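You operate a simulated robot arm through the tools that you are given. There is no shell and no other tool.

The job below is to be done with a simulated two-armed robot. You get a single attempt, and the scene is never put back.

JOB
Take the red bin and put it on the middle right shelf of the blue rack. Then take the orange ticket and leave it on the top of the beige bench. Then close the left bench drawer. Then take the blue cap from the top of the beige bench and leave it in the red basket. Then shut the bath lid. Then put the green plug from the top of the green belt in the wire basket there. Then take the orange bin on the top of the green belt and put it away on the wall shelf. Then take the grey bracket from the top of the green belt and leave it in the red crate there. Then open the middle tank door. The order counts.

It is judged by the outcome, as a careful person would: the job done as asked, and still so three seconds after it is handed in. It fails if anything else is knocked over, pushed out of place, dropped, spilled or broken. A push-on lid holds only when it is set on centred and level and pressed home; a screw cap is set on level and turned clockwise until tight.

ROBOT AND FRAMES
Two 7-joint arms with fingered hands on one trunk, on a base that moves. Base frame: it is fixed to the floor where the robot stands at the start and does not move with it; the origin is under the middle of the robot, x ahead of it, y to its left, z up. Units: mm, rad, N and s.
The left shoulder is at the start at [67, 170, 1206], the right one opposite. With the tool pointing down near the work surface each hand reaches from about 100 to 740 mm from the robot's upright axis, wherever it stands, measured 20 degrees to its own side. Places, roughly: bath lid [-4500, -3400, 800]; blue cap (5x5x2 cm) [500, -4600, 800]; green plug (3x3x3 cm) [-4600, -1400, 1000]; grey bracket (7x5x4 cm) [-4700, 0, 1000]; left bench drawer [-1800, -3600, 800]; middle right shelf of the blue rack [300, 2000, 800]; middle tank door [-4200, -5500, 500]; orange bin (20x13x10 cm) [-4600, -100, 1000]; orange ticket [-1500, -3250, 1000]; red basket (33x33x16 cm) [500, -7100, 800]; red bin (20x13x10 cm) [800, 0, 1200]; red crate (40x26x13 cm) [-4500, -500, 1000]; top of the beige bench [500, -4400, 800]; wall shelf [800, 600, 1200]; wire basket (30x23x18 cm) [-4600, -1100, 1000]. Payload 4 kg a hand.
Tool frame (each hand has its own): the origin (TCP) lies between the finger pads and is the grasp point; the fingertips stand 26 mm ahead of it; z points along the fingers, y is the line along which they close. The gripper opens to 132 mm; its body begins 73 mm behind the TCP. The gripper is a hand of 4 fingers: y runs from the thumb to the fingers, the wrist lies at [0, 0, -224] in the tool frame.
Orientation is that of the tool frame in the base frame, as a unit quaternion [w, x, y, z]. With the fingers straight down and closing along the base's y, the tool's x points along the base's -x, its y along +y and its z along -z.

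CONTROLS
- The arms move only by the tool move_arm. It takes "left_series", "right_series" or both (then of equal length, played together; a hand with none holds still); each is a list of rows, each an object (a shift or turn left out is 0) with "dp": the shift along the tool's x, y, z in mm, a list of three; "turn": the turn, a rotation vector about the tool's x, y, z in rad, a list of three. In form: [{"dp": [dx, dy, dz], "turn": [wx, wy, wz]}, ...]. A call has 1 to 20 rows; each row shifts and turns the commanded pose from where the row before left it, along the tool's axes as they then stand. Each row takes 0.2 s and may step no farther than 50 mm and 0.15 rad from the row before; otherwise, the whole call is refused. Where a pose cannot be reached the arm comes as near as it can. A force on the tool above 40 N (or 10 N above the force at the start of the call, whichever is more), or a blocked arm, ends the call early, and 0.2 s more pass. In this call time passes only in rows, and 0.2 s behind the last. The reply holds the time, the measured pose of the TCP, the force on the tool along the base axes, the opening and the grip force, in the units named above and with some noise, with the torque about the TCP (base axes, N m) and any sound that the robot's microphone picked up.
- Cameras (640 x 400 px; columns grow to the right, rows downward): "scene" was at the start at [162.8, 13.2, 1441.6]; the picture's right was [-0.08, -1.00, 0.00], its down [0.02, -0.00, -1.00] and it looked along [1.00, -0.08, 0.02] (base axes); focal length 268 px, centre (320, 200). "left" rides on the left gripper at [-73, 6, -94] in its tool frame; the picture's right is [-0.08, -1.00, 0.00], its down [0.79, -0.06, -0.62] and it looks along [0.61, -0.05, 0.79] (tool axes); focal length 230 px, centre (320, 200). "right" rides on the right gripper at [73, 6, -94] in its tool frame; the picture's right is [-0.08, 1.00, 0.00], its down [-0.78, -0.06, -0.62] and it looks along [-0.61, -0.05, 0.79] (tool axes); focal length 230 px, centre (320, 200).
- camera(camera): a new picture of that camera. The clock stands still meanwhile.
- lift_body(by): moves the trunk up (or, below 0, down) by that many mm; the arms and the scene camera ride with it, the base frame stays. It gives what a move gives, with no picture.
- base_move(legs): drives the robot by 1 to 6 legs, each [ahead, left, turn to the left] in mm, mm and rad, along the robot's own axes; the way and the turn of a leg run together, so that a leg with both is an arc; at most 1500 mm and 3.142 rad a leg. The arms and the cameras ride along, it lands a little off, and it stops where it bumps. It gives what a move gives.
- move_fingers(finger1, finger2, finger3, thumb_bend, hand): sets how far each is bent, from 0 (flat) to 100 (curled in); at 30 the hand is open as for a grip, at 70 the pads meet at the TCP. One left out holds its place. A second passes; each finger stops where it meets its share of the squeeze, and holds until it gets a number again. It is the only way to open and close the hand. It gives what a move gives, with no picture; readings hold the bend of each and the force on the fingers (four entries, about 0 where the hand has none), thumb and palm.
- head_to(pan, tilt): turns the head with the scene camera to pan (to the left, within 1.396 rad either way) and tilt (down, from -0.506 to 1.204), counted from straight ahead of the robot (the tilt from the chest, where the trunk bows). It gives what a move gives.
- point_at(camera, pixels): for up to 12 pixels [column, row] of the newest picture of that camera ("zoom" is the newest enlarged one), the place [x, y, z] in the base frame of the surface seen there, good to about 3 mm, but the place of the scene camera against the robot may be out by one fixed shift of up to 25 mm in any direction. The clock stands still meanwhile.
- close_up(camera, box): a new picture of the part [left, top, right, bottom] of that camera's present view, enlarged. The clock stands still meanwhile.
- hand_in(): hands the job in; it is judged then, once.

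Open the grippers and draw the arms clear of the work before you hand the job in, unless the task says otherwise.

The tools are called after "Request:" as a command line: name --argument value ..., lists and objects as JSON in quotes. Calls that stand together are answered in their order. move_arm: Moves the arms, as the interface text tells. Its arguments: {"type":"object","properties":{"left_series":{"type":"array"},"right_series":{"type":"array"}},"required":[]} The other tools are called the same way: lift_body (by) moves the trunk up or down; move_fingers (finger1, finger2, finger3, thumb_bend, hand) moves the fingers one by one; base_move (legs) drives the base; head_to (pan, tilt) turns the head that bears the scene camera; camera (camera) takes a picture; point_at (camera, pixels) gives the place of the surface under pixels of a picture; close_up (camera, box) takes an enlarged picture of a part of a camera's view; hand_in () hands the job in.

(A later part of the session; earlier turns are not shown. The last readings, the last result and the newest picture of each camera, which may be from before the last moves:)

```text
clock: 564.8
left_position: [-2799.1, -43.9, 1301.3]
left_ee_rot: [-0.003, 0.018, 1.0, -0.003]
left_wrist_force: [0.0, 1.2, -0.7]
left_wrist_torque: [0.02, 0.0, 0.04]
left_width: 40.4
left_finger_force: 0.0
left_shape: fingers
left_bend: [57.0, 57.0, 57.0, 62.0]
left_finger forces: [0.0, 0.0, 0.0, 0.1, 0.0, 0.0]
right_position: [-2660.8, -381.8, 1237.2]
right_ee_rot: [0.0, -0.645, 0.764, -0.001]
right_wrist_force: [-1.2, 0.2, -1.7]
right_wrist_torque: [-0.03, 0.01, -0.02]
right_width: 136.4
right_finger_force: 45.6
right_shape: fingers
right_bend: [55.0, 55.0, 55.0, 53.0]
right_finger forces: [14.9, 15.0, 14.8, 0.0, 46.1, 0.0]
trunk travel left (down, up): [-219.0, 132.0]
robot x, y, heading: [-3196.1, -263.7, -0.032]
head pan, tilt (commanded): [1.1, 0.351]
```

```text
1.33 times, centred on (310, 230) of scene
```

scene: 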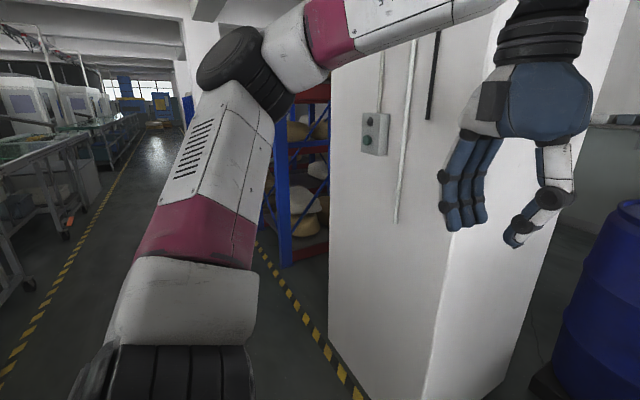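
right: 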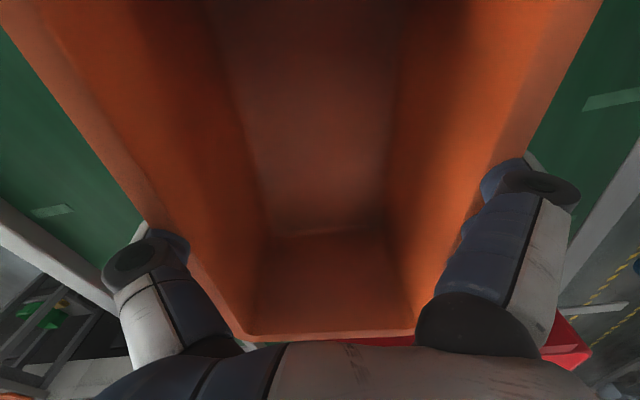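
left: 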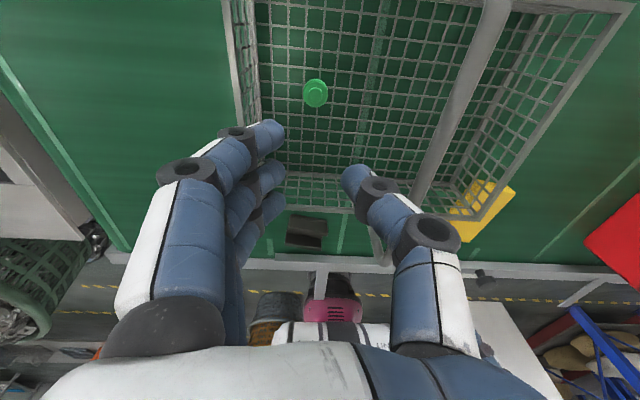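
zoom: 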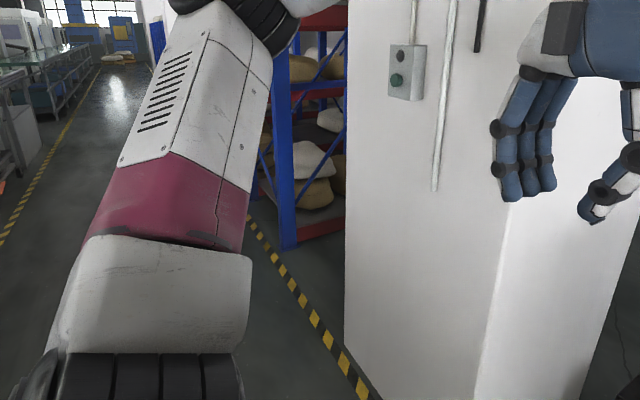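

The north corridor (855 mm, full-height pillar) is too narrow for my elbows, so I take the proven southern route. First I re-squeeze the bin, then turn to face south.

Request:
move_fingers --hand "right" --finger1 62 --finger2 62 --finger3 62 --thumb_bend 62

Request:
base_move --legs '[[0, 0, -1.54]]'

Request:
head_to --pan 0.1 --tilt 0.35

Request:
camera --camera "scene"

```text
clock: 565.8
left_position: [-2799.6, -43.8, 1301.1]
left_ee_rot: [-0.004, 0.018, 1.0, -0.003]
left_wrist_force: [0.3, -0.6, 0.3]
left_wrist_torque: [0.01, 0.0, 0.01]
left_width: 40.1
left_finger_force: 0.1
left_shape: fingers
left_bend: [57.0, 57.0, 57.0, 62.0]
left_finger forces: [0.1, 0.0, 0.0, 0.0, 0.0, 0.0]
right_position: [-2661.4, -381.7, 1234.7]
right_ee_rot: [0.001, -0.646, 0.764, 0.001]
right_wrist_force: [0.5, -0.3, -1.4]
right_wrist_torque: [0.02, 0.0, 0.01]
right_width: 135.2
right_finger_force: 53.8
right_shape: fingers
right_bend: [56.0, 56.0, 56.0, 54.0]
right_finger forces: [17.6, 17.6, 17.6, 0.1, 54.2, 0.0]
trunk travel left (down, up): [-219.0, 132.0]
robot x, y, heading: [-3195.2, -259.8, -0.03]
head pan, tilt (commanded): [1.1, 0.351]
```

```text
clock: 569.9
left_position: [-2963.3, -649.7, 1300.6]
left_ee_rot: [-0.005, 0.708, 0.707, 0.0]
left_wrist_force: [-0.1, -0.2, 0.5]
left_wrist_torque: [-0.02, 0.0, 0.05]
left_width: 40.3
left_finger_force: 0.0
left_shape: fingers
left_bend: [57.0, 57.0, 57.0, 62.0]
left_finger forces: [0.0, 0.0, 0.0, 0.0, 0.1, 0.1]
right_position: [-3299.2, -799.5, 1235.9]
right_ee_rot: [0.0, 0.067, 0.998, -0.001]
right_wrist_force: [0.2, 0.1, -1.9]
right_wrist_torque: [0.0, -0.04, -0.02]
right_width: 134.4
right_finger_force: 50.0
right_shape: fingers
right_bend: [56.0, 56.0, 56.0, 55.0]
right_finger forces: [16.5, 16.7, 16.6, 0.0, 50.9, 0.0]
trunk travel left (down, up): [-219.0, 132.0]
robot x, y, heading: [-3195.1, -261.0, -1.567]
head pan, tilt (commanded): [1.1, 0.351]
```

```text
clock: 571.2
left_position: [-2964.2, -650.3, 1301.8]
left_ee_rot: [-0.005, 0.708, 0.706, 0.0]
left_wrist_force: [0.5, 0.8, -0.2]
left_wrist_torque: [-0.03, -0.01, 0.01]
left_width: 40.0
left_finger_force: 0.0
left_shape: fingers
left_bend: [57.0, 57.0, 57.0, 62.0]
left_finger forces: [0.1, 0.0, 0.0, 0.1, 0.0, 0.0]
right_position: [-3297.8, -799.7, 1236.0]
right_ee_rot: [0.0, 0.067, 0.998, -0.001]
right_wrist_force: [-0.3, -0.7, -1.4]
right_wrist_torque: [-0.01, 0.0, -0.01]
right_width: 134.5
right_finger_force: 50.8
right_shape: fingers
right_bend: [56.0, 56.0, 56.0, 55.0]
right_finger forces: [16.4, 16.6, 16.6, 0.1, 50.9, 0.1]
trunk travel left (down, up): [-219.0, 132.0]
robot x, y, heading: [-3196.8, -264.1, -1.564]
head pan, tilt (commanded): [0.099, 0.351]
```

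```text
taken
```

scene: 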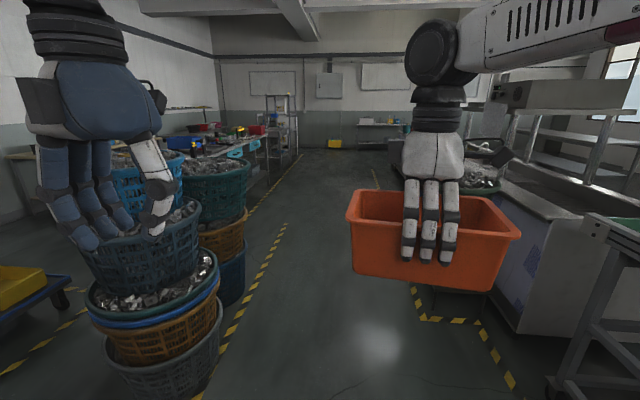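

The aisle is clear. I drive south in four legs.

Request:
base_move --legs '[[1300, 60, 0], [1300, 60, 0], [1300, 60, 0], [1270, 60, 0]]'

Request:
base_move --legs '[[0, 0, 1.565]]'

Request:
head_to --pan 0 --tilt 0.4

Request:
camera --camera "scene"

```text
clock: 596.0
left_position: [-2711.9, -5825.1, 1301.3]
left_ee_rot: [-0.005, 0.708, 0.706, 0.0]
left_wrist_force: [0.1, -0.7, -0.2]
left_wrist_torque: [-0.01, 0.01, 0.02]
left_width: 40.0
left_finger_force: 0.0
left_shape: fingers
left_bend: [57.0, 57.0, 57.0, 62.0]
left_finger forces: [0.0, 0.0, 0.0, 0.0, 0.1, 0.1]
right_position: [-3045.4, -5973.7, 1236.6]
right_ee_rot: [-0.001, 0.068, 0.998, -0.001]
right_wrist_force: [-0.6, -0.7, -1.7]
right_wrist_torque: [0.02, 0.02, 0.01]
right_width: 134.0
right_finger_force: 50.1
right_shape: fingers
right_bend: [56.0, 56.0, 56.0, 55.0]
right_finger forces: [16.5, 16.6, 16.5, 0.1, 50.9, 0.0]
trunk travel left (down, up): [-219.0, 132.0]
robot x, y, heading: [-2946.3, -5435.8, -1.565]
head pan, tilt (commanded): [0.099, 0.351]
```

```text
clock: 600.2
left_position: [-2551.8, -5211.0, 1301.9]
left_ee_rot: [-0.004, 0.008, 1.0, -0.004]
left_wrist_force: [-0.5, 1.0, -0.4]
left_wrist_torque: [0.0, 0.0, 0.01]
left_width: 40.3
left_finger_force: 0.0
left_shape: fingers
left_bend: [57.0, 57.0, 57.0, 62.0]
left_finger forces: [0.1, 0.1, 0.1, 0.0, 0.1, 0.0]
right_position: [-2407.3, -5547.0, 1235.5]
right_ee_rot: [0.001, -0.653, 0.758, -0.001]
right_wrist_force: [0.5, 0.3, -0.6]
right_wrist_torque: [0.0, 0.04, 0.06]
right_width: 133.4
right_finger_force: 46.4
right_shape: fingers
right_bend: [57.0, 57.0, 57.0, 55.0]
right_finger forces: [15.3, 15.4, 15.5, 0.0, 47.4, 0.1]
trunk travel left (down, up): [-219.0, 132.0]
robot x, y, heading: [-2942.1, -5437.6, -0.01]
head pan, tilt (commanded): [0.099, 0.351]
```

```text
clock: 600.9
left_position: [-2551.6, -5211.6, 1301.5]
left_ee_rot: [-0.004, 0.007, 1.0, -0.004]
left_wrist_force: [-0.5, 0.0, 0.0]
left_wrist_torque: [0.0, -0.03, 0.01]
left_width: 40.2
left_finger_force: 0.1
left_shape: fingers
left_bend: [57.0, 57.0, 57.0, 62.0]
left_finger forces: [0.1, 0.1, 0.0, 0.1, 0.1, 0.0]
right_position: [-2407.2, -5546.2, 1236.6]
right_ee_rot: [0.001, -0.653, 0.758, -0.001]
right_wrist_force: [-0.3, 1.2, -0.3]
right_wrist_torque: [0.01, -0.02, 0.0]
right_width: 133.4
right_finger_force: 47.7
right_shape: fingers
right_bend: [57.0, 57.0, 57.0, 55.0]
right_finger forces: [15.4, 15.4, 15.5, 0.1, 47.4, 0.1]
trunk travel left (down, up): [-219.0, 132.0]
robot x, y, heading: [-2939.8, -5434.1, -0.007]
head pan, tilt (commanded): [0.0, 0.4]
```

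```text
taken
```

scene: 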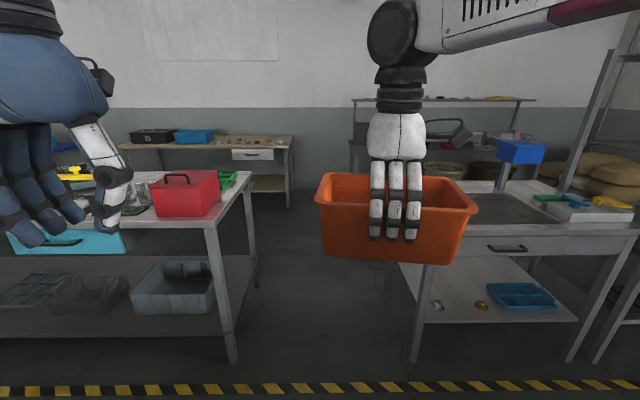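

The gap is ahead and clear. I drive through to x≈−250 and turn left to face north.

Request:
base_move --legs '[[900, 0, 0.007], [900, 0, 0], [890, 0, 0]]'

Request:
base_move --legs '[[0, 0, 1.57]]'

Request:
head_to --pan 0 --tilt 0.35

Request:
camera --camera "scene"

```text
clock: 614.3
left_position: [133.0, -5201.3, 1301.3]
left_ee_rot: [-0.003, 0.0, 1.0, -0.004]
left_wrist_force: [0.1, -0.1, 0.1]
left_wrist_torque: [0.02, 0.0, 0.01]
left_width: 40.2
left_finger_force: 0.0
left_shape: fingers
left_bend: [57.0, 57.0, 57.0, 62.0]
left_finger forces: [0.1, 0.0, 0.1, 0.0, 0.0, 0.0]
right_position: [283.4, -5534.1, 1235.8]
right_ee_rot: [0.001, -0.659, 0.752, -0.001]
right_wrist_force: [0.2, 0.2, -1.0]
right_wrist_torque: [0.03, 0.01, -0.05]
right_width: 133.4
right_finger_force: 46.7
right_shape: fingers
right_bend: [57.0, 57.0, 57.0, 55.0]
right_finger forces: [15.4, 15.4, 15.4, 0.0, 47.4, 0.0]
trunk travel left (down, up): [-219.0, 132.0]
robot x, y, heading: [-251.8, -5429.8, 0.004]
head pan, tilt (commanded): [0.0, 0.4]
```

```text
clock: 618.5
left_position: [-490.5, -5049.1, 1300.9]
left_ee_rot: [0.0, 0.711, -0.703, 0.005]
left_wrist_force: [0.5, 0.3, 0.8]
left_wrist_torque: [0.02, -0.02, 0.01]
left_width: 40.1
left_finger_force: 0.0
left_shape: fingers
left_bend: [57.0, 57.0, 57.0, 62.0]
left_finger forces: [0.1, 0.0, 0.1, 0.0, 0.1, 0.0]
right_position: [-159.8, -4893.8, 1235.8]
right_ee_rot: [-0.002, 0.998, -0.062, -0.001]
right_wrist_force: [-0.5, -0.3, -1.3]
right_wrist_torque: [0.02, -0.01, 0.0]
right_width: 132.9
right_finger_force: 45.7
right_shape: fingers
right_bend: [57.0, 57.0, 57.0, 55.0]
right_finger forces: [14.9, 14.8, 15.0, 0.1, 45.8, 0.1]
trunk travel left (down, up): [-219.0, 132.0]
robot x, y, heading: [-250.2, -5435.8, 1.587]
head pan, tilt (commanded): [0.0, 0.4]
```

```text
clock: 619.1
left_position: [-491.1, -5049.1, 1301.2]
left_ee_rot: [0.0, 0.711, -0.703, 0.004]
left_wrist_force: [-0.4, -0.9, 0.5]
left_wrist_torque: [0.01, -0.03, 0.01]
left_width: 40.0
left_finger_force: 0.0
left_shape: fingers
left_bend: [57.0, 57.0, 57.0, 62.0]
left_finger forces: [0.0, 0.1, 0.0, 0.0, 0.0, 0.1]
right_position: [-158.4, -4893.6, 1237.0]
right_ee_rot: [-0.001, 0.998, -0.061, 0.0]
right_wrist_force: [-0.2, -0.4, -1.3]
right_wrist_torque: [-0.04, 0.01, -0.03]
right_width: 132.7
right_finger_force: 45.3
right_shape: fingers
right_bend: [57.0, 57.0, 57.0, 55.0]
right_finger forces: [14.9, 14.9, 14.8, 0.0, 45.8, 0.0]
trunk travel left (down, up): [-219.0, 132.0]
robot x, y, heading: [-250.7, -5434.4, 1.587]
head pan, tilt (commanded): [0.0, 0.351]
```

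```text
taken
```

scene: 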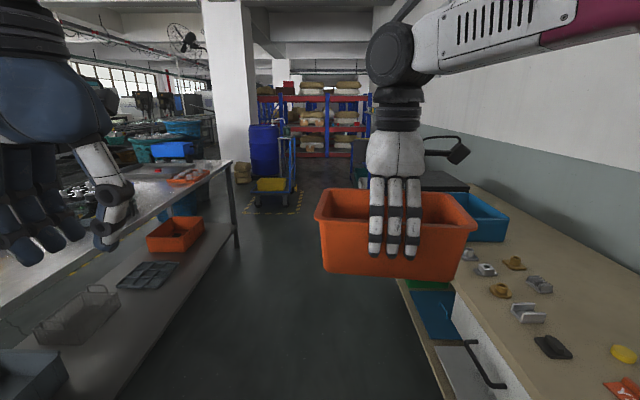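

The corridor north is clear. I drive up it to y≈150.

Request:
base_move --legs '[[1400, 0, -0.017], [1400, 0, 0], [1400, 0, 0], [1380, 0, 0]]'

Request:
move_fingers --hand "right" --finger1 64 --finger2 64 --finger3 64 --thumb_bend 63

Request:
camera --camera "scene"

```text
clock: 645.9
left_position: [-464.1, 559.5, 1301.6]
left_ee_rot: [0.001, -0.704, 0.71, -0.005]
left_wrist_force: [0.4, -0.7, 0.0]
left_wrist_torque: [0.0, 0.01, 0.01]
left_width: 40.3
left_finger_force: 0.1
left_shape: fingers
left_bend: [57.0, 57.0, 57.0, 62.0]
left_finger forces: [0.1, 0.1, 0.0, 0.0, 0.0, 0.1]
right_position: [-130.1, 706.8, 1235.2]
right_ee_rot: [0.0, 0.998, -0.07, 0.0]
right_wrist_force: [-0.4, -1.0, -2.6]
right_wrist_torque: [0.02, -0.01, -0.05]
right_width: 132.6
right_finger_force: 45.5
right_shape: fingers
right_bend: [57.0, 57.0, 57.0, 55.0]
right_finger forces: [14.8, 14.9, 14.9, 0.1, 45.7, 0.0]
trunk travel left (down, up): [-219.0, 132.0]
robot x, y, heading: [-235.2, 167.8, 1.567]
head pan, tilt (commanded): [0.0, 0.351]
```

```text
clock: 646.9
left_position: [-464.6, 557.4, 1301.6]
left_ee_rot: [0.0, -0.704, 0.71, -0.005]
left_wrist_force: [0.2, 0.3, 0.0]
left_wrist_torque: [0.02, 0.03, 0.0]
left_width: 40.1
left_finger_force: 0.1
left_shape: fingers
left_bend: [57.0, 57.0, 57.0, 62.0]
left_finger forces: [0.0, 0.1, 0.0, 0.0, 0.1, 0.1]
right_position: [-129.6, 706.4, 1236.9]
right_ee_rot: [-0.001, 0.998, -0.07, 0.0]
right_wrist_force: [-0.2, -0.2, -1.6]
right_wrist_torque: [-0.03, 0.02, 0.02]
right_width: 131.7
right_finger_force: 53.7
right_shape: fingers
right_bend: [58.0, 58.0, 58.0, 55.0]
right_finger forces: [17.8, 17.8, 17.8, 0.1, 54.4, 0.1]
trunk travel left (down, up): [-219.0, 132.0]
robot x, y, heading: [-235.2, 168.2, 1.568]
head pan, tilt (commanded): [0.0, 0.351]
```

```text
taken
```

scene: 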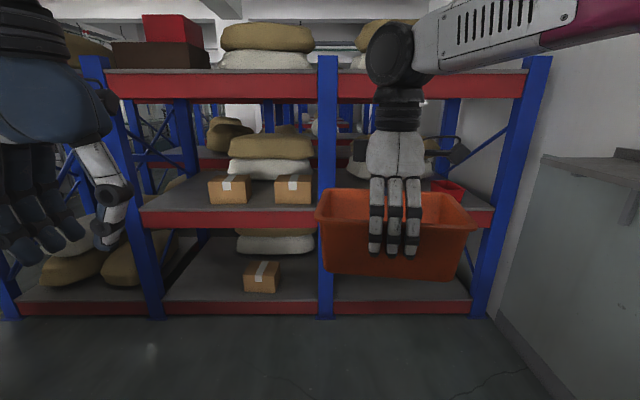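

The red bin is still on its rack shelf. I turn to face the wall shelf, raise the bin and turn the hand back so that the bin's long side points into the shelf.

Request:
base_move --legs '[[0, 0, -1.568]]'

Request:
move_arm --right_series '[{"dp": [0, 0, -25], "turn": [0, 0, 0.14]}, {"dp": [0, 0, -25], "turn": [0, 0, 0.14]}, {"dp": [0, 0, -25], "turn": [0, 0, 0.14]}, {"dp": [0, 0, -25], "turn": [0, 0, 0.14]}, {"dp": [0, 0, -10], "turn": [0, 0, 0.14]}, {"turn": [0, 0, 0.14]}, {"turn": [0, 0, 0.14]}, {"turn": [0, 0, 0.14]}, {"turn": [0, 0, 0.14]}, {"turn": [0, 0, 0.14]}, {"turn": [0, 0, 0.02]}]'

Request:
head_to --pan -0.2 --tilt 0.3

Request:
camera --camera "scene"

```text
clock: 651.1
left_position: [155.0, 395.2, 1301.2]
left_ee_rot: [-0.004, 0.006, 1.0, -0.003]
left_wrist_force: [-0.2, 0.7, 0.7]
left_wrist_torque: [0.0, -0.01, -0.01]
left_width: 40.3
left_finger_force: 0.0
left_shape: fingers
left_bend: [57.0, 57.0, 57.0, 62.0]
left_finger forces: [0.0, 0.0, 0.0, 0.1, 0.0, 0.0]
right_position: [301.9, 60.4, 1237.1]
right_ee_rot: [0.0, -0.654, 0.756, -0.001]
right_wrist_force: [0.3, -1.3, -0.1]
right_wrist_torque: [0.01, 0.02, -0.01]
right_width: 130.6
right_finger_force: 50.2
right_shape: fingers
right_bend: [58.0, 58.0, 58.0, 56.0]
right_finger forces: [16.6, 16.7, 16.5, 0.0, 50.6, 0.0]
trunk travel left (down, up): [-219.0, 132.0]
robot x, y, heading: [-233.1, 168.9, -0.003]
head pan, tilt (commanded): [0.0, 0.351]
```

```text
clock: 653.5
left_position: [155.2, 395.8, 1302.4]
left_ee_rot: [-0.004, 0.006, 1.0, -0.003]
left_wrist_force: [-0.2, 0.3, 0.5]
left_wrist_torque: [-0.02, 0.03, 0.01]
left_width: 40.2
left_finger_force: 0.0
left_shape: fingers
left_bend: [57.0, 57.0, 57.0, 62.0]
left_finger forces: [0.1, 0.0, 0.0, 0.0, 0.0, 0.0]
right_position: [301.7, 61.0, 1346.2]
right_ee_rot: [0.001, -0.002, 1.0, 0.0]
right_wrist_force: [-0.8, 0.4, -0.9]
right_wrist_torque: [0.01, -0.01, -0.02]
right_width: 130.9
right_finger_force: 49.3
right_shape: fingers
right_bend: [59.0, 59.0, 59.0, 56.0]
right_finger forces: [16.2, 16.3, 16.4, 0.1, 49.7, 0.1]
trunk travel left (down, up): [-219.0, 132.0]
robot x, y, heading: [-235.1, 170.0, -0.006]
head pan, tilt (commanded): [0.0, 0.351]
```

```text
clock: 654.2
left_position: [153.8, 396.4, 1300.4]
left_ee_rot: [-0.003, 0.006, 1.0, -0.004]
left_wrist_force: [0.1, 0.6, -0.5]
left_wrist_torque: [-0.02, 0.0, 0.0]
left_width: 40.1
left_finger_force: 0.1
left_shape: fingers
left_bend: [57.0, 57.0, 57.0, 62.0]
left_finger forces: [0.1, 0.0, 0.0, 0.0, 0.1, 0.0]
right_position: [300.8, 61.5, 1345.6]
right_ee_rot: [0.001, -0.003, 1.0, 0.0]
right_wrist_force: [0.0, -0.5, -1.1]
right_wrist_torque: [0.02, -0.01, -0.01]
right_width: 130.5
right_finger_force: 49.5
right_shape: fingers
right_bend: [59.0, 59.0, 59.0, 56.0]
right_finger forces: [16.3, 16.3, 16.4, 0.0, 49.7, 0.1]
trunk travel left (down, up): [-219.0, 132.0]
robot x, y, heading: [-235.2, 169.1, -0.008]
head pan, tilt (commanded): [-0.201, 0.3]
```

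```text
taken
```

scene: 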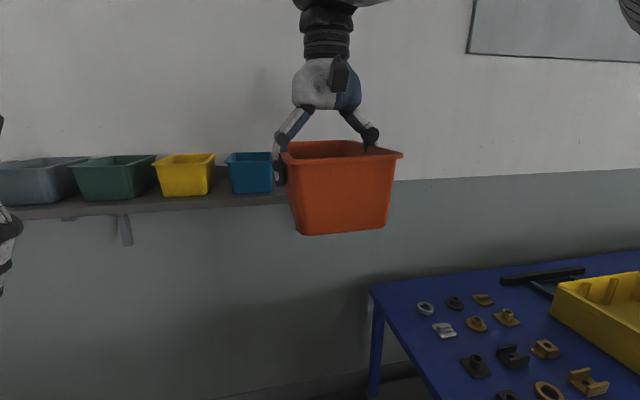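

The bin hangs level and aligned. I raise the left hand clear of the shelf bins, line up laterally and drive ahead, stopping just short of the shelf to check.

Request:
move_arm --left_series '[{"dp": [0, 0, -40]}, {"dp": [0, 0, -40]}, {"dp": [0, 0, -40]}, {"dp": [10, 0, -30]}]'

Request:
base_move --legs '[[0, -54, 0.006], [250, 0, 0]]'

Request:
camera --camera "scene"

Request:
camera --camera "right"

```text
clock: 655.2
left_position: [152.0, 395.5, 1436.4]
left_ee_rot: [-0.002, 0.006, 1.0, -0.005]
left_wrist_force: [0.0, 0.9, 0.2]
left_wrist_torque: [0.0, 0.02, 0.0]
left_width: 40.1
left_finger_force: 0.1
left_shape: fingers
left_bend: [57.0, 57.0, 57.0, 62.0]
left_finger forces: [0.0, 0.0, 0.1, 0.0, 0.1, 0.0]
left hand out of reach, approached as far as the arm can: row 4
right_position: [301.1, 61.8, 1345.9]
right_ee_rot: [0.001, -0.002, 1.0, 0.0]
right_wrist_force: [-0.3, 1.3, -0.7]
right_wrist_torque: [0.02, -0.02, 0.01]
right_width: 130.6
right_finger_force: 48.9
right_shape: fingers
right_bend: [59.0, 59.0, 59.0, 56.0]
right_finger forces: [16.3, 16.2, 16.4, 0.1, 49.7, 0.0]
trunk travel left (down, up): [-219.0, 132.0]
robot x, y, heading: [-233.6, 167.2, -0.007]
head pan, tilt (commanded): [-0.201, 0.3]
```

```text
clock: 657.8
left_position: [402.7, 342.0, 1437.6]
left_ee_rot: [-0.002, 0.004, 1.0, -0.004]
left_wrist_force: [0.2, -0.1, 0.4]
left_wrist_torque: [0.0, -0.01, 0.04]
left_width: 40.3
left_finger_force: 0.1
left_shape: fingers
left_bend: [57.0, 57.0, 57.0, 62.0]
left_finger forces: [0.0, 0.0, 0.0, 0.0, 0.0, 0.0]
right_position: [553.4, 9.1, 1345.7]
right_ee_rot: [0.001, -0.005, 1.0, 0.0]
right_wrist_force: [-0.2, 0.0, -1.2]
right_wrist_torque: [0.01, 0.02, -0.01]
right_width: 130.8
right_finger_force: 49.3
right_shape: fingers
right_bend: [59.0, 59.0, 59.0, 56.0]
right_finger forces: [16.2, 16.3, 16.4, 0.0, 49.7, 0.0]
trunk travel left (down, up): [-219.0, 132.0]
robot x, y, heading: [16.0, 114.0, 0.001]
head pan, tilt (commanded): [-0.201, 0.3]
```

```text
taken
```

scene: 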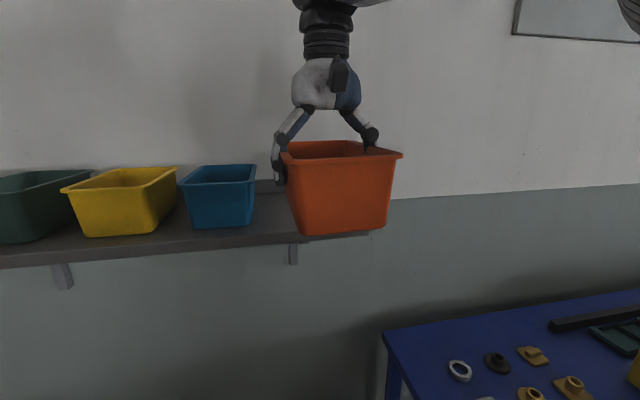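

```text
taken
```

right: 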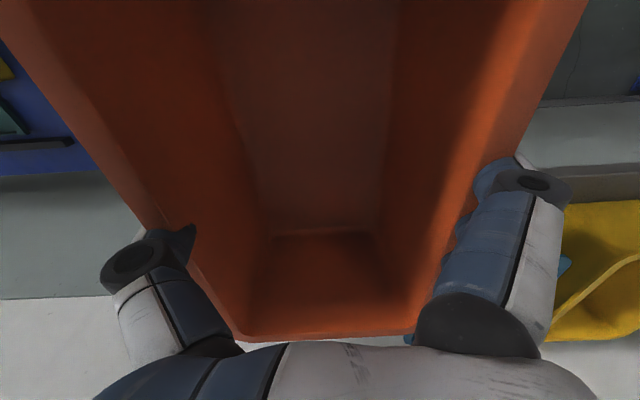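

All lined up (hand y≈9). I drive 233 mm ahead so the bin is over its spot on the shelf.

Request:
base_move --legs '[[233, -5, 0]]'

Request:
head_to --pan -0.25 --tilt 0.35

Request:
camera --camera "scene"

Request:
camera --camera "right"

```text
clock: 659.6
left_position: [632.6, 335.1, 1437.6]
left_ee_rot: [-0.001, 0.005, 1.0, -0.005]
left_wrist_force: [-0.3, -0.3, 0.0]
left_wrist_torque: [-0.01, 0.04, 0.0]
left_width: 40.3
left_finger_force: 0.2
left_shape: fingers
left_bend: [57.0, 57.0, 57.0, 62.0]
left_finger forces: [0.0, 0.0, 0.0, 0.1, 0.0, 0.0]
right_position: [782.1, 1.1, 1345.9]
right_ee_rot: [0.0, -0.003, 1.0, 0.0]
right_wrist_force: [0.8, -0.9, -2.3]
right_wrist_torque: [0.01, 0.04, -0.01]
right_width: 130.6
right_finger_force: 49.0
right_shape: fingers
right_bend: [59.0, 59.0, 59.0, 56.0]
right_finger forces: [16.3, 16.3, 16.4, 0.0, 49.7, 0.0]
trunk travel left (down, up): [-219.0, 132.0]
robot x, y, heading: [244.0, 108.7, -0.007]
head pan, tilt (commanded): [-0.201, 0.3]
```

```text
clock: 660.2
left_position: [633.2, 335.3, 1436.8]
left_ee_rot: [-0.001, 0.006, 1.0, -0.004]
left_wrist_force: [-0.4, -0.2, -0.2]
left_wrist_torque: [-0.02, 0.0, -0.01]
left_width: 40.2
left_finger_force: 0.0
left_shape: fingers
left_bend: [57.0, 57.0, 57.0, 62.0]
left_finger forces: [0.0, 0.1, 0.1, 0.1, 0.0, 0.0]
right_position: [782.8, 1.5, 1346.6]
right_ee_rot: [0.001, -0.004, 1.0, 0.0]
right_wrist_force: [-0.5, -0.4, -1.3]
right_wrist_torque: [0.05, 0.01, -0.02]
right_width: 130.7
right_finger_force: 49.1
right_shape: fingers
right_bend: [59.0, 59.0, 59.0, 56.0]
right_finger forces: [16.3, 16.3, 16.4, 0.0, 49.7, 0.0]
trunk travel left (down, up): [-219.0, 132.0]
robot x, y, heading: [240.3, 111.9, -0.006]
head pan, tilt (commanded): [-0.25, 0.351]
```

```text
taken
```

scene: 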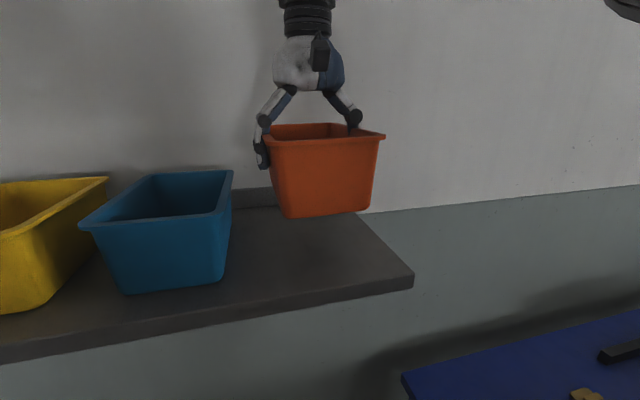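

```text
taken
```

right: 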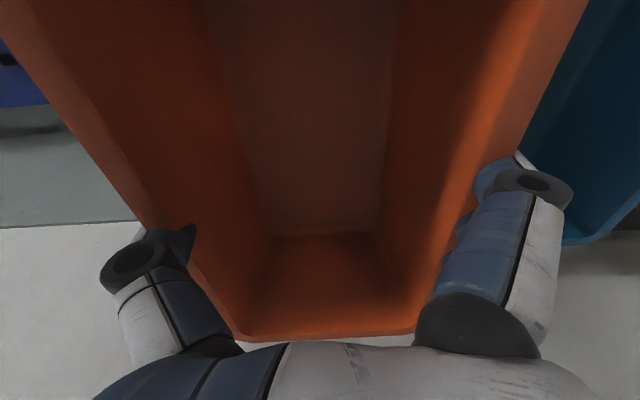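

The bin is over the free place right of the blue bin. I lower it: first to TCP 1284, then in small steps.

Request:
move_arm --right_series '[{"dp": [0, 0, 25]}, {"dp": [0, 0, 20]}, {"dp": [0, 0, 15]}, {"dp": [0, 0, 4]}]'

Request:
move_arm --right_series '[{"dp": [0, 0, 3]}, {"dp": [0, 0, 2]}, {"dp": [0, 0, 2]}]'

```text
clock: 661.2
left_position: [632.4, 335.0, 1438.0]
left_ee_rot: [-0.001, 0.005, 1.0, -0.004]
left_wrist_force: [0.4, 0.3, -0.5]
left_wrist_torque: [-0.03, 0.01, 0.02]
left_width: 40.5
left_finger_force: 0.1
left_shape: fingers
left_bend: [57.0, 57.0, 57.0, 62.0]
left_finger forces: [0.0, 0.0, 0.1, 0.0, 0.0, 0.0]
right_position: [782.6, 1.3, 1281.8]
right_ee_rot: [0.001, -0.003, 1.0, -0.001]
right_wrist_force: [0.1, -0.5, -1.4]
right_wrist_torque: [0.01, -0.01, 0.0]
right_width: 130.7
right_finger_force: 49.3
right_shape: fingers
right_bend: [59.0, 59.0, 59.0, 56.0]
right_finger forces: [16.0, 16.2, 16.4, 0.0, 49.6, 0.0]
trunk travel left (down, up): [-219.0, 132.0]
robot x, y, heading: [244.0, 108.9, -0.01]
head pan, tilt (commanded): [-0.25, 0.351]
```

```text
clock: 662.0
left_position: [631.8, 335.8, 1437.0]
left_ee_rot: [-0.002, 0.005, 1.0, -0.004]
left_wrist_force: [1.0, 0.4, -1.2]
left_wrist_torque: [0.01, -0.02, 0.0]
left_width: 40.4
left_finger_force: 0.1
left_shape: fingers
left_bend: [57.0, 57.0, 57.0, 62.0]
left_finger forces: [0.0, 0.0, 0.1, 0.0, 0.1, 0.0]
right_position: [783.4, 1.2, 1276.3]
right_ee_rot: [0.001, -0.003, 1.0, 0.001]
right_wrist_force: [-0.5, 0.6, -0.4]
right_wrist_torque: [-0.01, 0.0, -0.02]
right_width: 130.7
right_finger_force: 49.6
right_shape: fingers
right_bend: [59.0, 59.0, 59.0, 56.0]
right_finger forces: [16.0, 16.2, 16.2, 0.1, 49.6, 0.1]
trunk travel left (down, up): [-219.0, 132.0]
robot x, y, heading: [246.2, 110.9, -0.003]
head pan, tilt (commanded): [-0.25, 0.351]
```

Request:
move_arm --right_series '[{"dp": [0, 0, 2]}, {"dp": [0, 0, 2]}, {"dp": [0, 0, 2]}]'

```text
clock: 662.8
left_position: [630.6, 335.5, 1438.8]
left_ee_rot: [-0.001, 0.005, 1.0, -0.004]
left_wrist_force: [-1.1, 0.3, 0.6]
left_wrist_torque: [-0.01, 0.0, 0.04]
left_width: 40.4
left_finger_force: 0.2
left_shape: fingers
left_bend: [57.0, 57.0, 57.0, 62.0]
left_finger forces: [0.1, 0.0, 0.0, 0.1, 0.0, 0.0]
right_position: [782.8, 0.9, 1271.4]
right_ee_rot: [0.002, -0.003, 1.0, 0.001]
right_wrist_force: [2.9, 0.1, 12.5]
right_wrist_torque: [0.62, 0.14, 0.0]
right_width: 130.9
right_finger_force: 51.8
right_shape: fingers
right_bend: [59.0, 59.0, 59.0, 56.0]
right_finger forces: [17.5, 17.4, 16.9, 0.0, 51.4, 0.0]
trunk travel left (down, up): [-219.0, 132.0]
robot x, y, heading: [244.2, 109.0, -0.002]
head pan, tilt (commanded): [-0.25, 0.351]
```

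The bin stands on the shelf (12 N contact). I open the hand: fingers only to 18 (blue bin beside), thumb to 10.

Request:
move_fingers --hand "right" --finger1 18 --finger2 18 --finger3 18 --thumb_bend 10

Request:
camera --camera "right"

Request:
close_up --camera "scene" --box '[60, 40, 420, 300]'

```text
clock: 663.8
left_position: [631.5, 334.5, 1437.6]
left_ee_rot: [-0.001, 0.005, 1.0, -0.005]
left_wrist_force: [0.3, 0.1, 0.0]
left_wrist_torque: [0.05, -0.01, -0.03]
left_width: 40.2
left_finger_force: 0.0
left_shape: fingers
left_bend: [57.0, 57.0, 57.0, 62.0]
left_finger forces: [0.0, 0.1, 0.1, 0.0, 0.0, 0.0]
right_position: [782.3, 1.6, 1269.5]
right_ee_rot: [0.001, -0.005, 1.0, 0.0]
right_wrist_force: [-1.2, -1.8, 7.5]
right_wrist_torque: [-0.43, 0.0, -0.01]
right_width: 167.2
right_finger_force: 4.5
right_shape: fingers
right_bend: [18.0, 18.0, 18.0, 4.0]
right_finger forces: [0.4, 0.3, 0.3, 0.0, 7.0, 0.0]
trunk travel left (down, up): [-219.0, 132.0]
robot x, y, heading: [245.4, 107.5, -0.012]
head pan, tilt (commanded): [-0.25, 0.351]
```

```text
taken
```

right: 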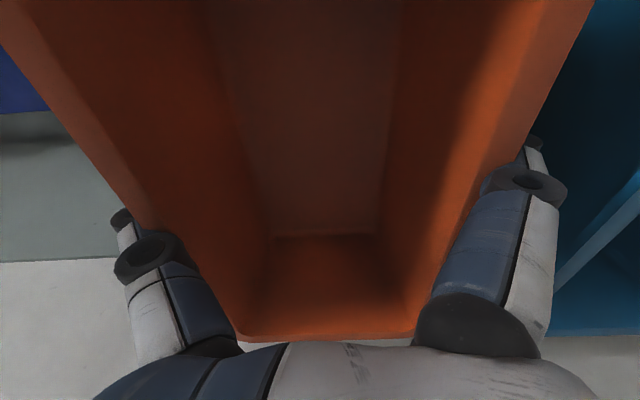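

```text
1.54 times, centred on (240, 170) of scene
```

zoom: 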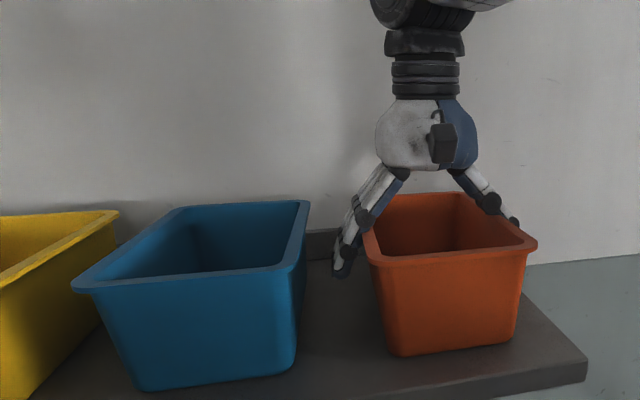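

The bin stands well. The thumb still touches its rim lightly; I shift 3 mm away from it while rising.

Request:
move_arm --right_series '[{"dp": [0, -3, -6]}, {"dp": [0, -1, -12]}, {"dp": [0, 0, -25]}, {"dp": [0, 0, -35]}, {"dp": [0, 0, -35]}]'

Request:
camera --camera "scene"

Request:
camera --camera "right"

```text
clock: 665.0
left_position: [633.2, 335.3, 1436.8]
left_ee_rot: [-0.002, 0.005, 1.0, -0.004]
left_wrist_force: [0.2, 0.1, 0.3]
left_wrist_torque: [-0.04, 0.02, -0.01]
left_width: 40.0
left_finger_force: 0.1
left_shape: fingers
left_bend: [57.0, 57.0, 57.0, 62.0]
left_finger forces: [0.0, 0.0, 0.1, 0.0, 0.0, 0.1]
right_position: [782.9, -1.9, 1383.1]
right_ee_rot: [0.0, -0.004, 1.0, 0.001]
right_wrist_force: [-0.2, 0.6, 0.1]
right_wrist_torque: [0.01, 0.0, 0.02]
right_width: 163.9
right_finger_force: 0.0
right_shape: fingers
right_bend: [18.0, 18.0, 18.0, 10.0]
right_finger forces: [0.1, 0.0, 0.0, 0.1, 0.1, 0.0]
trunk travel left (down, up): [-219.0, 132.0]
robot x, y, heading: [245.4, 109.7, -0.003]
head pan, tilt (commanded): [-0.25, 0.351]
```

```text
taken
```

scene: 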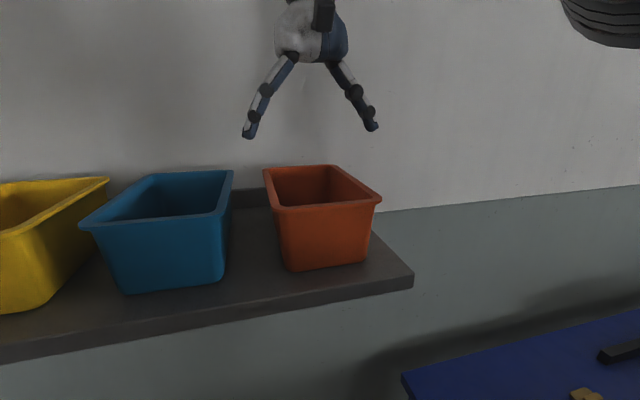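

```text
taken
```

right: 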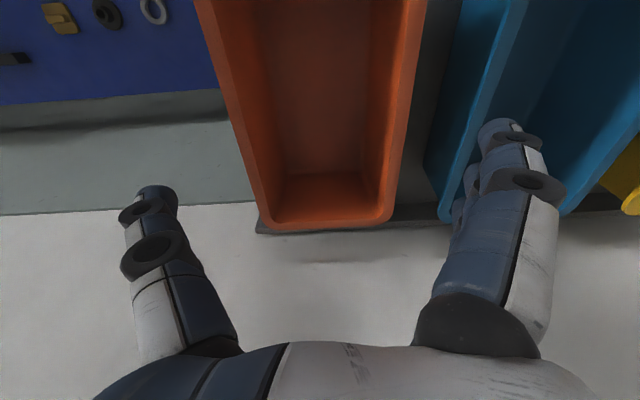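

The orange bin is on the wall shelf. I back off, tuck the right hand in, and take the southern route back to the belt.

Request:
base_move --legs '[[-490, 0, 0]]'

Request:
move_arm --right_series '[{"dp": [35, -10, 30]}, {"dp": [35, -15, 30]}, {"dp": [35, -15, 30]}, {"dp": [35, -15, 30]}, {"dp": [20, -15, 20]}]'

Request:
base_move --legs '[[0, 0, -1.568], [1400, 0, 0], [1400, 0, 0], [1400, 0, 0], [1340, 0, 0]]'

```text
clock: 667.9
left_position: [143.1, 337.8, 1437.6]
left_ee_rot: [-0.002, 0.005, 1.0, -0.004]
left_wrist_force: [0.0, 0.0, -0.1]
left_wrist_torque: [0.01, 0.02, -0.04]
left_width: 39.9
left_finger_force: 0.1
left_shape: fingers
left_bend: [57.0, 57.0, 57.0, 62.0]
left_finger forces: [0.0, 0.0, 0.0, 0.1, 0.1, 0.1]
right_position: [294.0, 1.2, 1382.4]
right_ee_rot: [0.001, -0.003, 1.0, 0.001]
right_wrist_force: [-0.8, -0.2, -0.3]
right_wrist_torque: [0.01, 0.01, -0.02]
right_width: 164.2
right_finger_force: 0.0
right_shape: fingers
right_bend: [18.0, 18.0, 18.0, 10.0]
right_finger forces: [0.0, 0.0, 0.0, 0.2, 0.1, 0.0]
trunk travel left (down, up): [-219.0, 132.0]
robot x, y, heading: [-243.5, 106.9, -0.003]
head pan, tilt (commanded): [-0.25, 0.351]
```

```text
clock: 669.1
left_position: [143.3, 336.8, 1437.6]
left_ee_rot: [-0.002, 0.005, 1.0, -0.005]
left_wrist_force: [0.0, 0.3, -0.2]
left_wrist_torque: [0.02, 0.05, 0.04]
left_width: 40.2
left_finger_force: 0.2
left_shape: fingers
left_bend: [57.0, 57.0, 57.0, 62.0]
left_finger forces: [0.0, 0.0, 0.0, 0.0, 0.0, 0.0]
right_position: [134.4, -72.4, 1241.5]
right_ee_rot: [0.001, -0.004, 1.0, 0.001]
right_wrist_force: [0.0, -0.2, -0.4]
right_wrist_torque: [0.01, -0.02, 0.03]
right_width: 163.7
right_finger_force: 0.1
right_shape: fingers
right_bend: [18.0, 18.0, 18.0, 10.0]
right_finger forces: [0.1, 0.0, 0.0, 0.0, 0.1, 0.0]
trunk travel left (down, up): [-219.0, 132.0]
robot x, y, heading: [-246.0, 111.1, -0.002]
head pan, tilt (commanded): [-0.25, 0.351]
```

```text
clock: 699.4
left_position: [17.2, -5817.8, 1435.7]
left_ee_rot: [-0.005, 0.707, 0.707, -0.002]
left_wrist_force: [-0.1, -0.7, 0.4]
left_wrist_torque: [0.01, -0.01, 0.04]
left_width: 40.1
left_finger_force: 0.0
left_shape: fingers
left_bend: [57.0, 57.0, 57.0, 62.0]
left_finger forces: [0.1, 0.1, 0.1, 0.0, 0.0, 0.0]
right_position: [-391.7, -5814.0, 1243.0]
right_ee_rot: [0.001, 0.701, 0.714, 0.0]
right_wrist_force: [1.0, 0.0, -0.3]
right_wrist_torque: [-0.02, 0.02, -0.01]
right_width: 163.9
right_finger_force: 0.1
right_shape: fingers
right_bend: [18.0, 18.0, 18.0, 10.0]
right_finger forces: [0.0, 0.0, 0.2, 0.0, 0.0, 0.0]
trunk travel left (down, up): [-219.0, 132.0]
robot x, y, heading: [-215.2, -5431.4, -1.566]
head pan, tilt (commanded): [-0.25, 0.351]
```

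I turn to face −x, pass the gap, turn north and drive up the west aisle.

Request:
base_move --legs '[[0, 0, -1.575], [900, 0, 0], [900, 0, 0], [900, 0, 0]]'

Request:
base_move --legs '[[0, 0, -1.57]]'

Request:
head_to --pan 0 --tilt 0.35

Request:
camera --camera "scene"

```text
clock: 716.6
left_position: [-3288.1, -5676.8, 1436.3]
left_ee_rot: [-0.004, 1.0, -0.004, 0.002]
left_wrist_force: [-0.4, 0.5, 0.0]
left_wrist_torque: [0.0, -0.02, 0.0]
left_width: 40.2
left_finger_force: 0.0
left_shape: fingers
left_bend: [57.0, 57.0, 57.0, 62.0]
left_finger forces: [0.2, 0.0, 0.0, 0.0, 0.1, 0.1]
right_position: [-3281.2, -5267.5, 1241.4]
right_ee_rot: [0.0, 1.0, 0.006, -0.001]
right_wrist_force: [0.2, 0.2, 0.3]
right_wrist_torque: [-0.03, 0.0, 0.01]
right_width: 163.8
right_finger_force: 0.0
right_shape: fingers
right_bend: [18.0, 18.0, 18.0, 10.0]
right_finger forces: [0.0, 0.0, 0.1, 0.0, 0.1, 0.0]
trunk travel left (down, up): [-219.0, 132.0]
robot x, y, heading: [-2903.0, -5446.0, 3.139]
head pan, tilt (commanded): [-0.25, 0.351]
```

```text
clock: 720.8
left_position: [-3127.9, -5061.7, 1437.8]
left_ee_rot: [0.002, -0.702, 0.712, -0.005]
left_wrist_force: [-0.9, 0.3, -0.7]
left_wrist_torque: [0.01, 0.01, -0.01]
left_width: 40.0
left_finger_force: 0.1
left_shape: fingers
left_bend: [57.0, 57.0, 57.0, 62.0]
left_finger forces: [0.1, 0.1, 0.0, 0.0, 0.0, 0.0]
right_position: [-2718.4, -5070.1, 1242.3]
right_ee_rot: [-0.001, 0.709, -0.705, -0.001]
right_wrist_force: [-0.2, 0.0, 0.5]
right_wrist_torque: [0.0, 0.01, -0.01]
right_width: 163.8
right_finger_force: 0.1
right_shape: fingers
right_bend: [18.0, 18.0, 18.0, 10.0]
right_finger forces: [0.0, 0.0, 0.0, 0.0, 0.0, 0.0]
trunk travel left (down, up): [-219.0, 132.0]
robot x, y, heading: [-2900.3, -5446.9, 1.567]
head pan, tilt (commanded): [-0.25, 0.351]
```

```text
clock: 721.6
left_position: [-3127.6, -5060.4, 1437.3]
left_ee_rot: [0.001, -0.702, 0.712, -0.004]
left_wrist_force: [-0.3, 0.4, -0.9]
left_wrist_torque: [-0.01, -0.03, -0.02]
left_width: 40.1
left_finger_force: 0.0
left_shape: fingers
left_bend: [57.0, 57.0, 57.0, 62.0]
left_finger forces: [0.0, 0.0, 0.0, 0.0, 0.0, 0.0]
right_position: [-2718.2, -5070.0, 1241.2]
right_ee_rot: [0.0, 0.709, -0.706, -0.001]
right_wrist_force: [-0.2, 0.2, 0.3]
right_wrist_torque: [0.01, 0.0, -0.02]
right_width: 163.9
right_finger_force: 0.0
right_shape: fingers
right_bend: [18.0, 18.0, 18.0, 10.0]
right_finger forces: [0.0, 0.0, 0.0, 0.1, 0.1, 0.0]
trunk travel left (down, up): [-219.0, 132.0]
robot x, y, heading: [-2903.1, -5446.9, 1.561]
head pan, tilt (commanded): [0.0, 0.351]
```

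```text
taken
```

scene: 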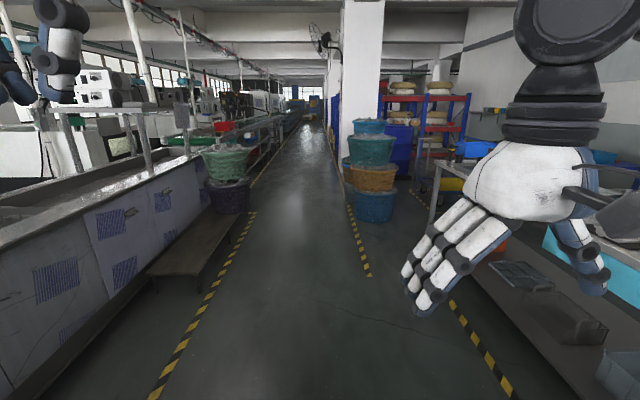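

The aisle is clear. I drive north to y≈−100, then turn to face the belt.

Request:
base_move --legs '[[1340, 60, 0], [1340, 60, 0], [1340, 60, 0], [1330, 60, 0]]'

Request:
base_move --legs '[[0, 0, 1.575]]'

Request:
head_to --pan 0 --tilt 0.4

Request:
camera --camera "scene"

```text
clock: 747.2
left_position: [-3408.2, 274.6, 1438.3]
left_ee_rot: [-0.002, 0.711, -0.703, 0.004]
left_wrist_force: [0.4, 0.4, 0.7]
left_wrist_torque: [0.01, -0.03, -0.02]
left_width: 40.2
left_finger_force: 0.1
left_shape: fingers
left_bend: [57.0, 57.0, 57.0, 62.0]
left_finger forces: [0.1, 0.0, 0.1, 0.0, 0.0, 0.1]
right_position: [-2996.1, 276.8, 1242.2]
right_ee_rot: [-0.001, 0.718, -0.696, -0.001]
right_wrist_force: [-1.2, 0.4, -0.2]
right_wrist_torque: [-0.03, -0.01, -0.03]
right_width: 164.0
right_finger_force: 0.0
right_shape: fingers
right_bend: [18.0, 18.0, 18.0, 10.0]
right_finger forces: [0.0, 0.0, 0.1, 0.0, 0.1, 0.0]
trunk travel left (down, up): [-219.0, 132.0]
robot x, y, heading: [-3172.0, -102.3, 1.588]
head pan, tilt (commanded): [0.0, 0.351]
```

```text
clock: 751.4
left_position: [-3549.5, -342.8, 1437.3]
left_ee_rot: [-0.003, 1.0, 0.008, 0.001]
left_wrist_force: [-0.7, 0.6, 0.1]
left_wrist_torque: [0.01, -0.01, 0.01]
left_width: 40.4
left_finger_force: 0.1
left_shape: fingers
left_bend: [57.0, 57.0, 57.0, 62.0]
left_finger forces: [0.0, 0.1, 0.0, 0.0, 0.0, 0.0]
right_position: [-3552.6, 65.5, 1242.4]
right_ee_rot: [0.001, 1.0, 0.018, 0.0]
right_wrist_force: [0.4, -1.0, -0.5]
right_wrist_torque: [0.0, 0.0, 0.0]
right_width: 163.9
right_finger_force: 0.0
right_shape: fingers
right_bend: [18.0, 18.0, 18.0, 10.0]
right_finger forces: [0.1, 0.1, 0.0, 0.1, 0.0, 0.0]
trunk travel left (down, up): [-219.0, 132.0]
robot x, y, heading: [-3168.0, -108.9, -3.121]
head pan, tilt (commanded): [0.0, 0.351]
```

```text
clock: 752.0
left_position: [-3549.5, -343.7, 1436.4]
left_ee_rot: [-0.004, 1.0, 0.007, 0.0]
left_wrist_force: [-0.8, 0.1, 0.3]
left_wrist_torque: [0.04, 0.02, -0.03]
left_width: 40.0
left_finger_force: 0.0
left_shape: fingers
left_bend: [57.0, 57.0, 57.0, 62.0]
left_finger forces: [0.0, 0.1, 0.1, 0.1, 0.1, 0.1]
right_position: [-3553.1, 67.1, 1242.6]
right_ee_rot: [-0.001, 1.0, 0.017, -0.001]
right_wrist_force: [0.5, 0.6, 0.0]
right_wrist_torque: [0.0, -0.02, 0.02]
right_width: 163.8
right_finger_force: 0.1
right_shape: fingers
right_bend: [18.0, 18.0, 18.0, 10.0]
right_finger forces: [0.0, 0.1, 0.0, 0.0, 0.1, 0.0]
trunk travel left (down, up): [-219.0, 132.0]
robot x, y, heading: [-3167.2, -109.8, -3.126]
head pan, tilt (commanded): [0.0, 0.4]
```

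```text
taken
```

scene: 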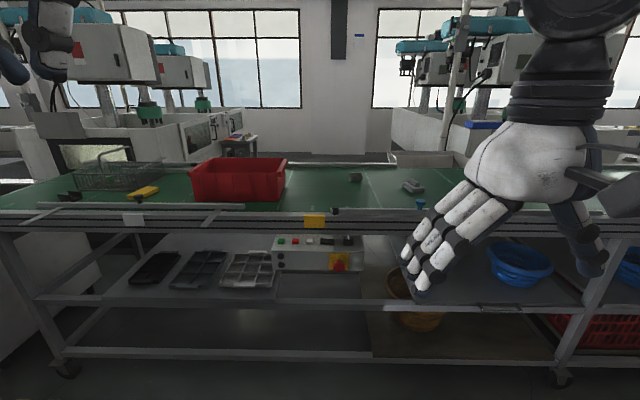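

I see the belt: red crate, a grey piece at (355,177), another at (413,187), a blue one at (420,203). I zoom in to identify the grey bracket.

Request:
close_up --camera "scene" --box '[320, 150, 460, 230]'

Request:
point_at --camera "scene" --pixels '[[355, 177], [413, 187], [420, 203], [195, 175], [285, 180], [240, 160], [240, 195], [336, 210]]'

```text
4.57 times, centred on (390, 190) of scene
```

zoom: 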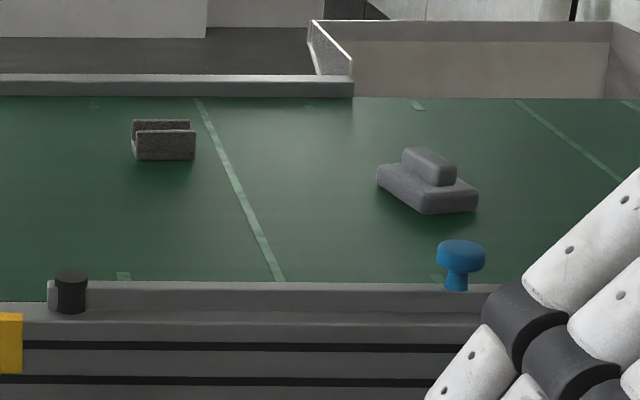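

```text
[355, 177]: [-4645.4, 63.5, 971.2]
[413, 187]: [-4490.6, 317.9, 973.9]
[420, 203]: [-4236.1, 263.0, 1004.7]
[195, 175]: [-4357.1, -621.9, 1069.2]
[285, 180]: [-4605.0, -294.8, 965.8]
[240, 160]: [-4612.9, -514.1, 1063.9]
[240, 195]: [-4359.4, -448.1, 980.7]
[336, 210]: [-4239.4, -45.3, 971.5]
```

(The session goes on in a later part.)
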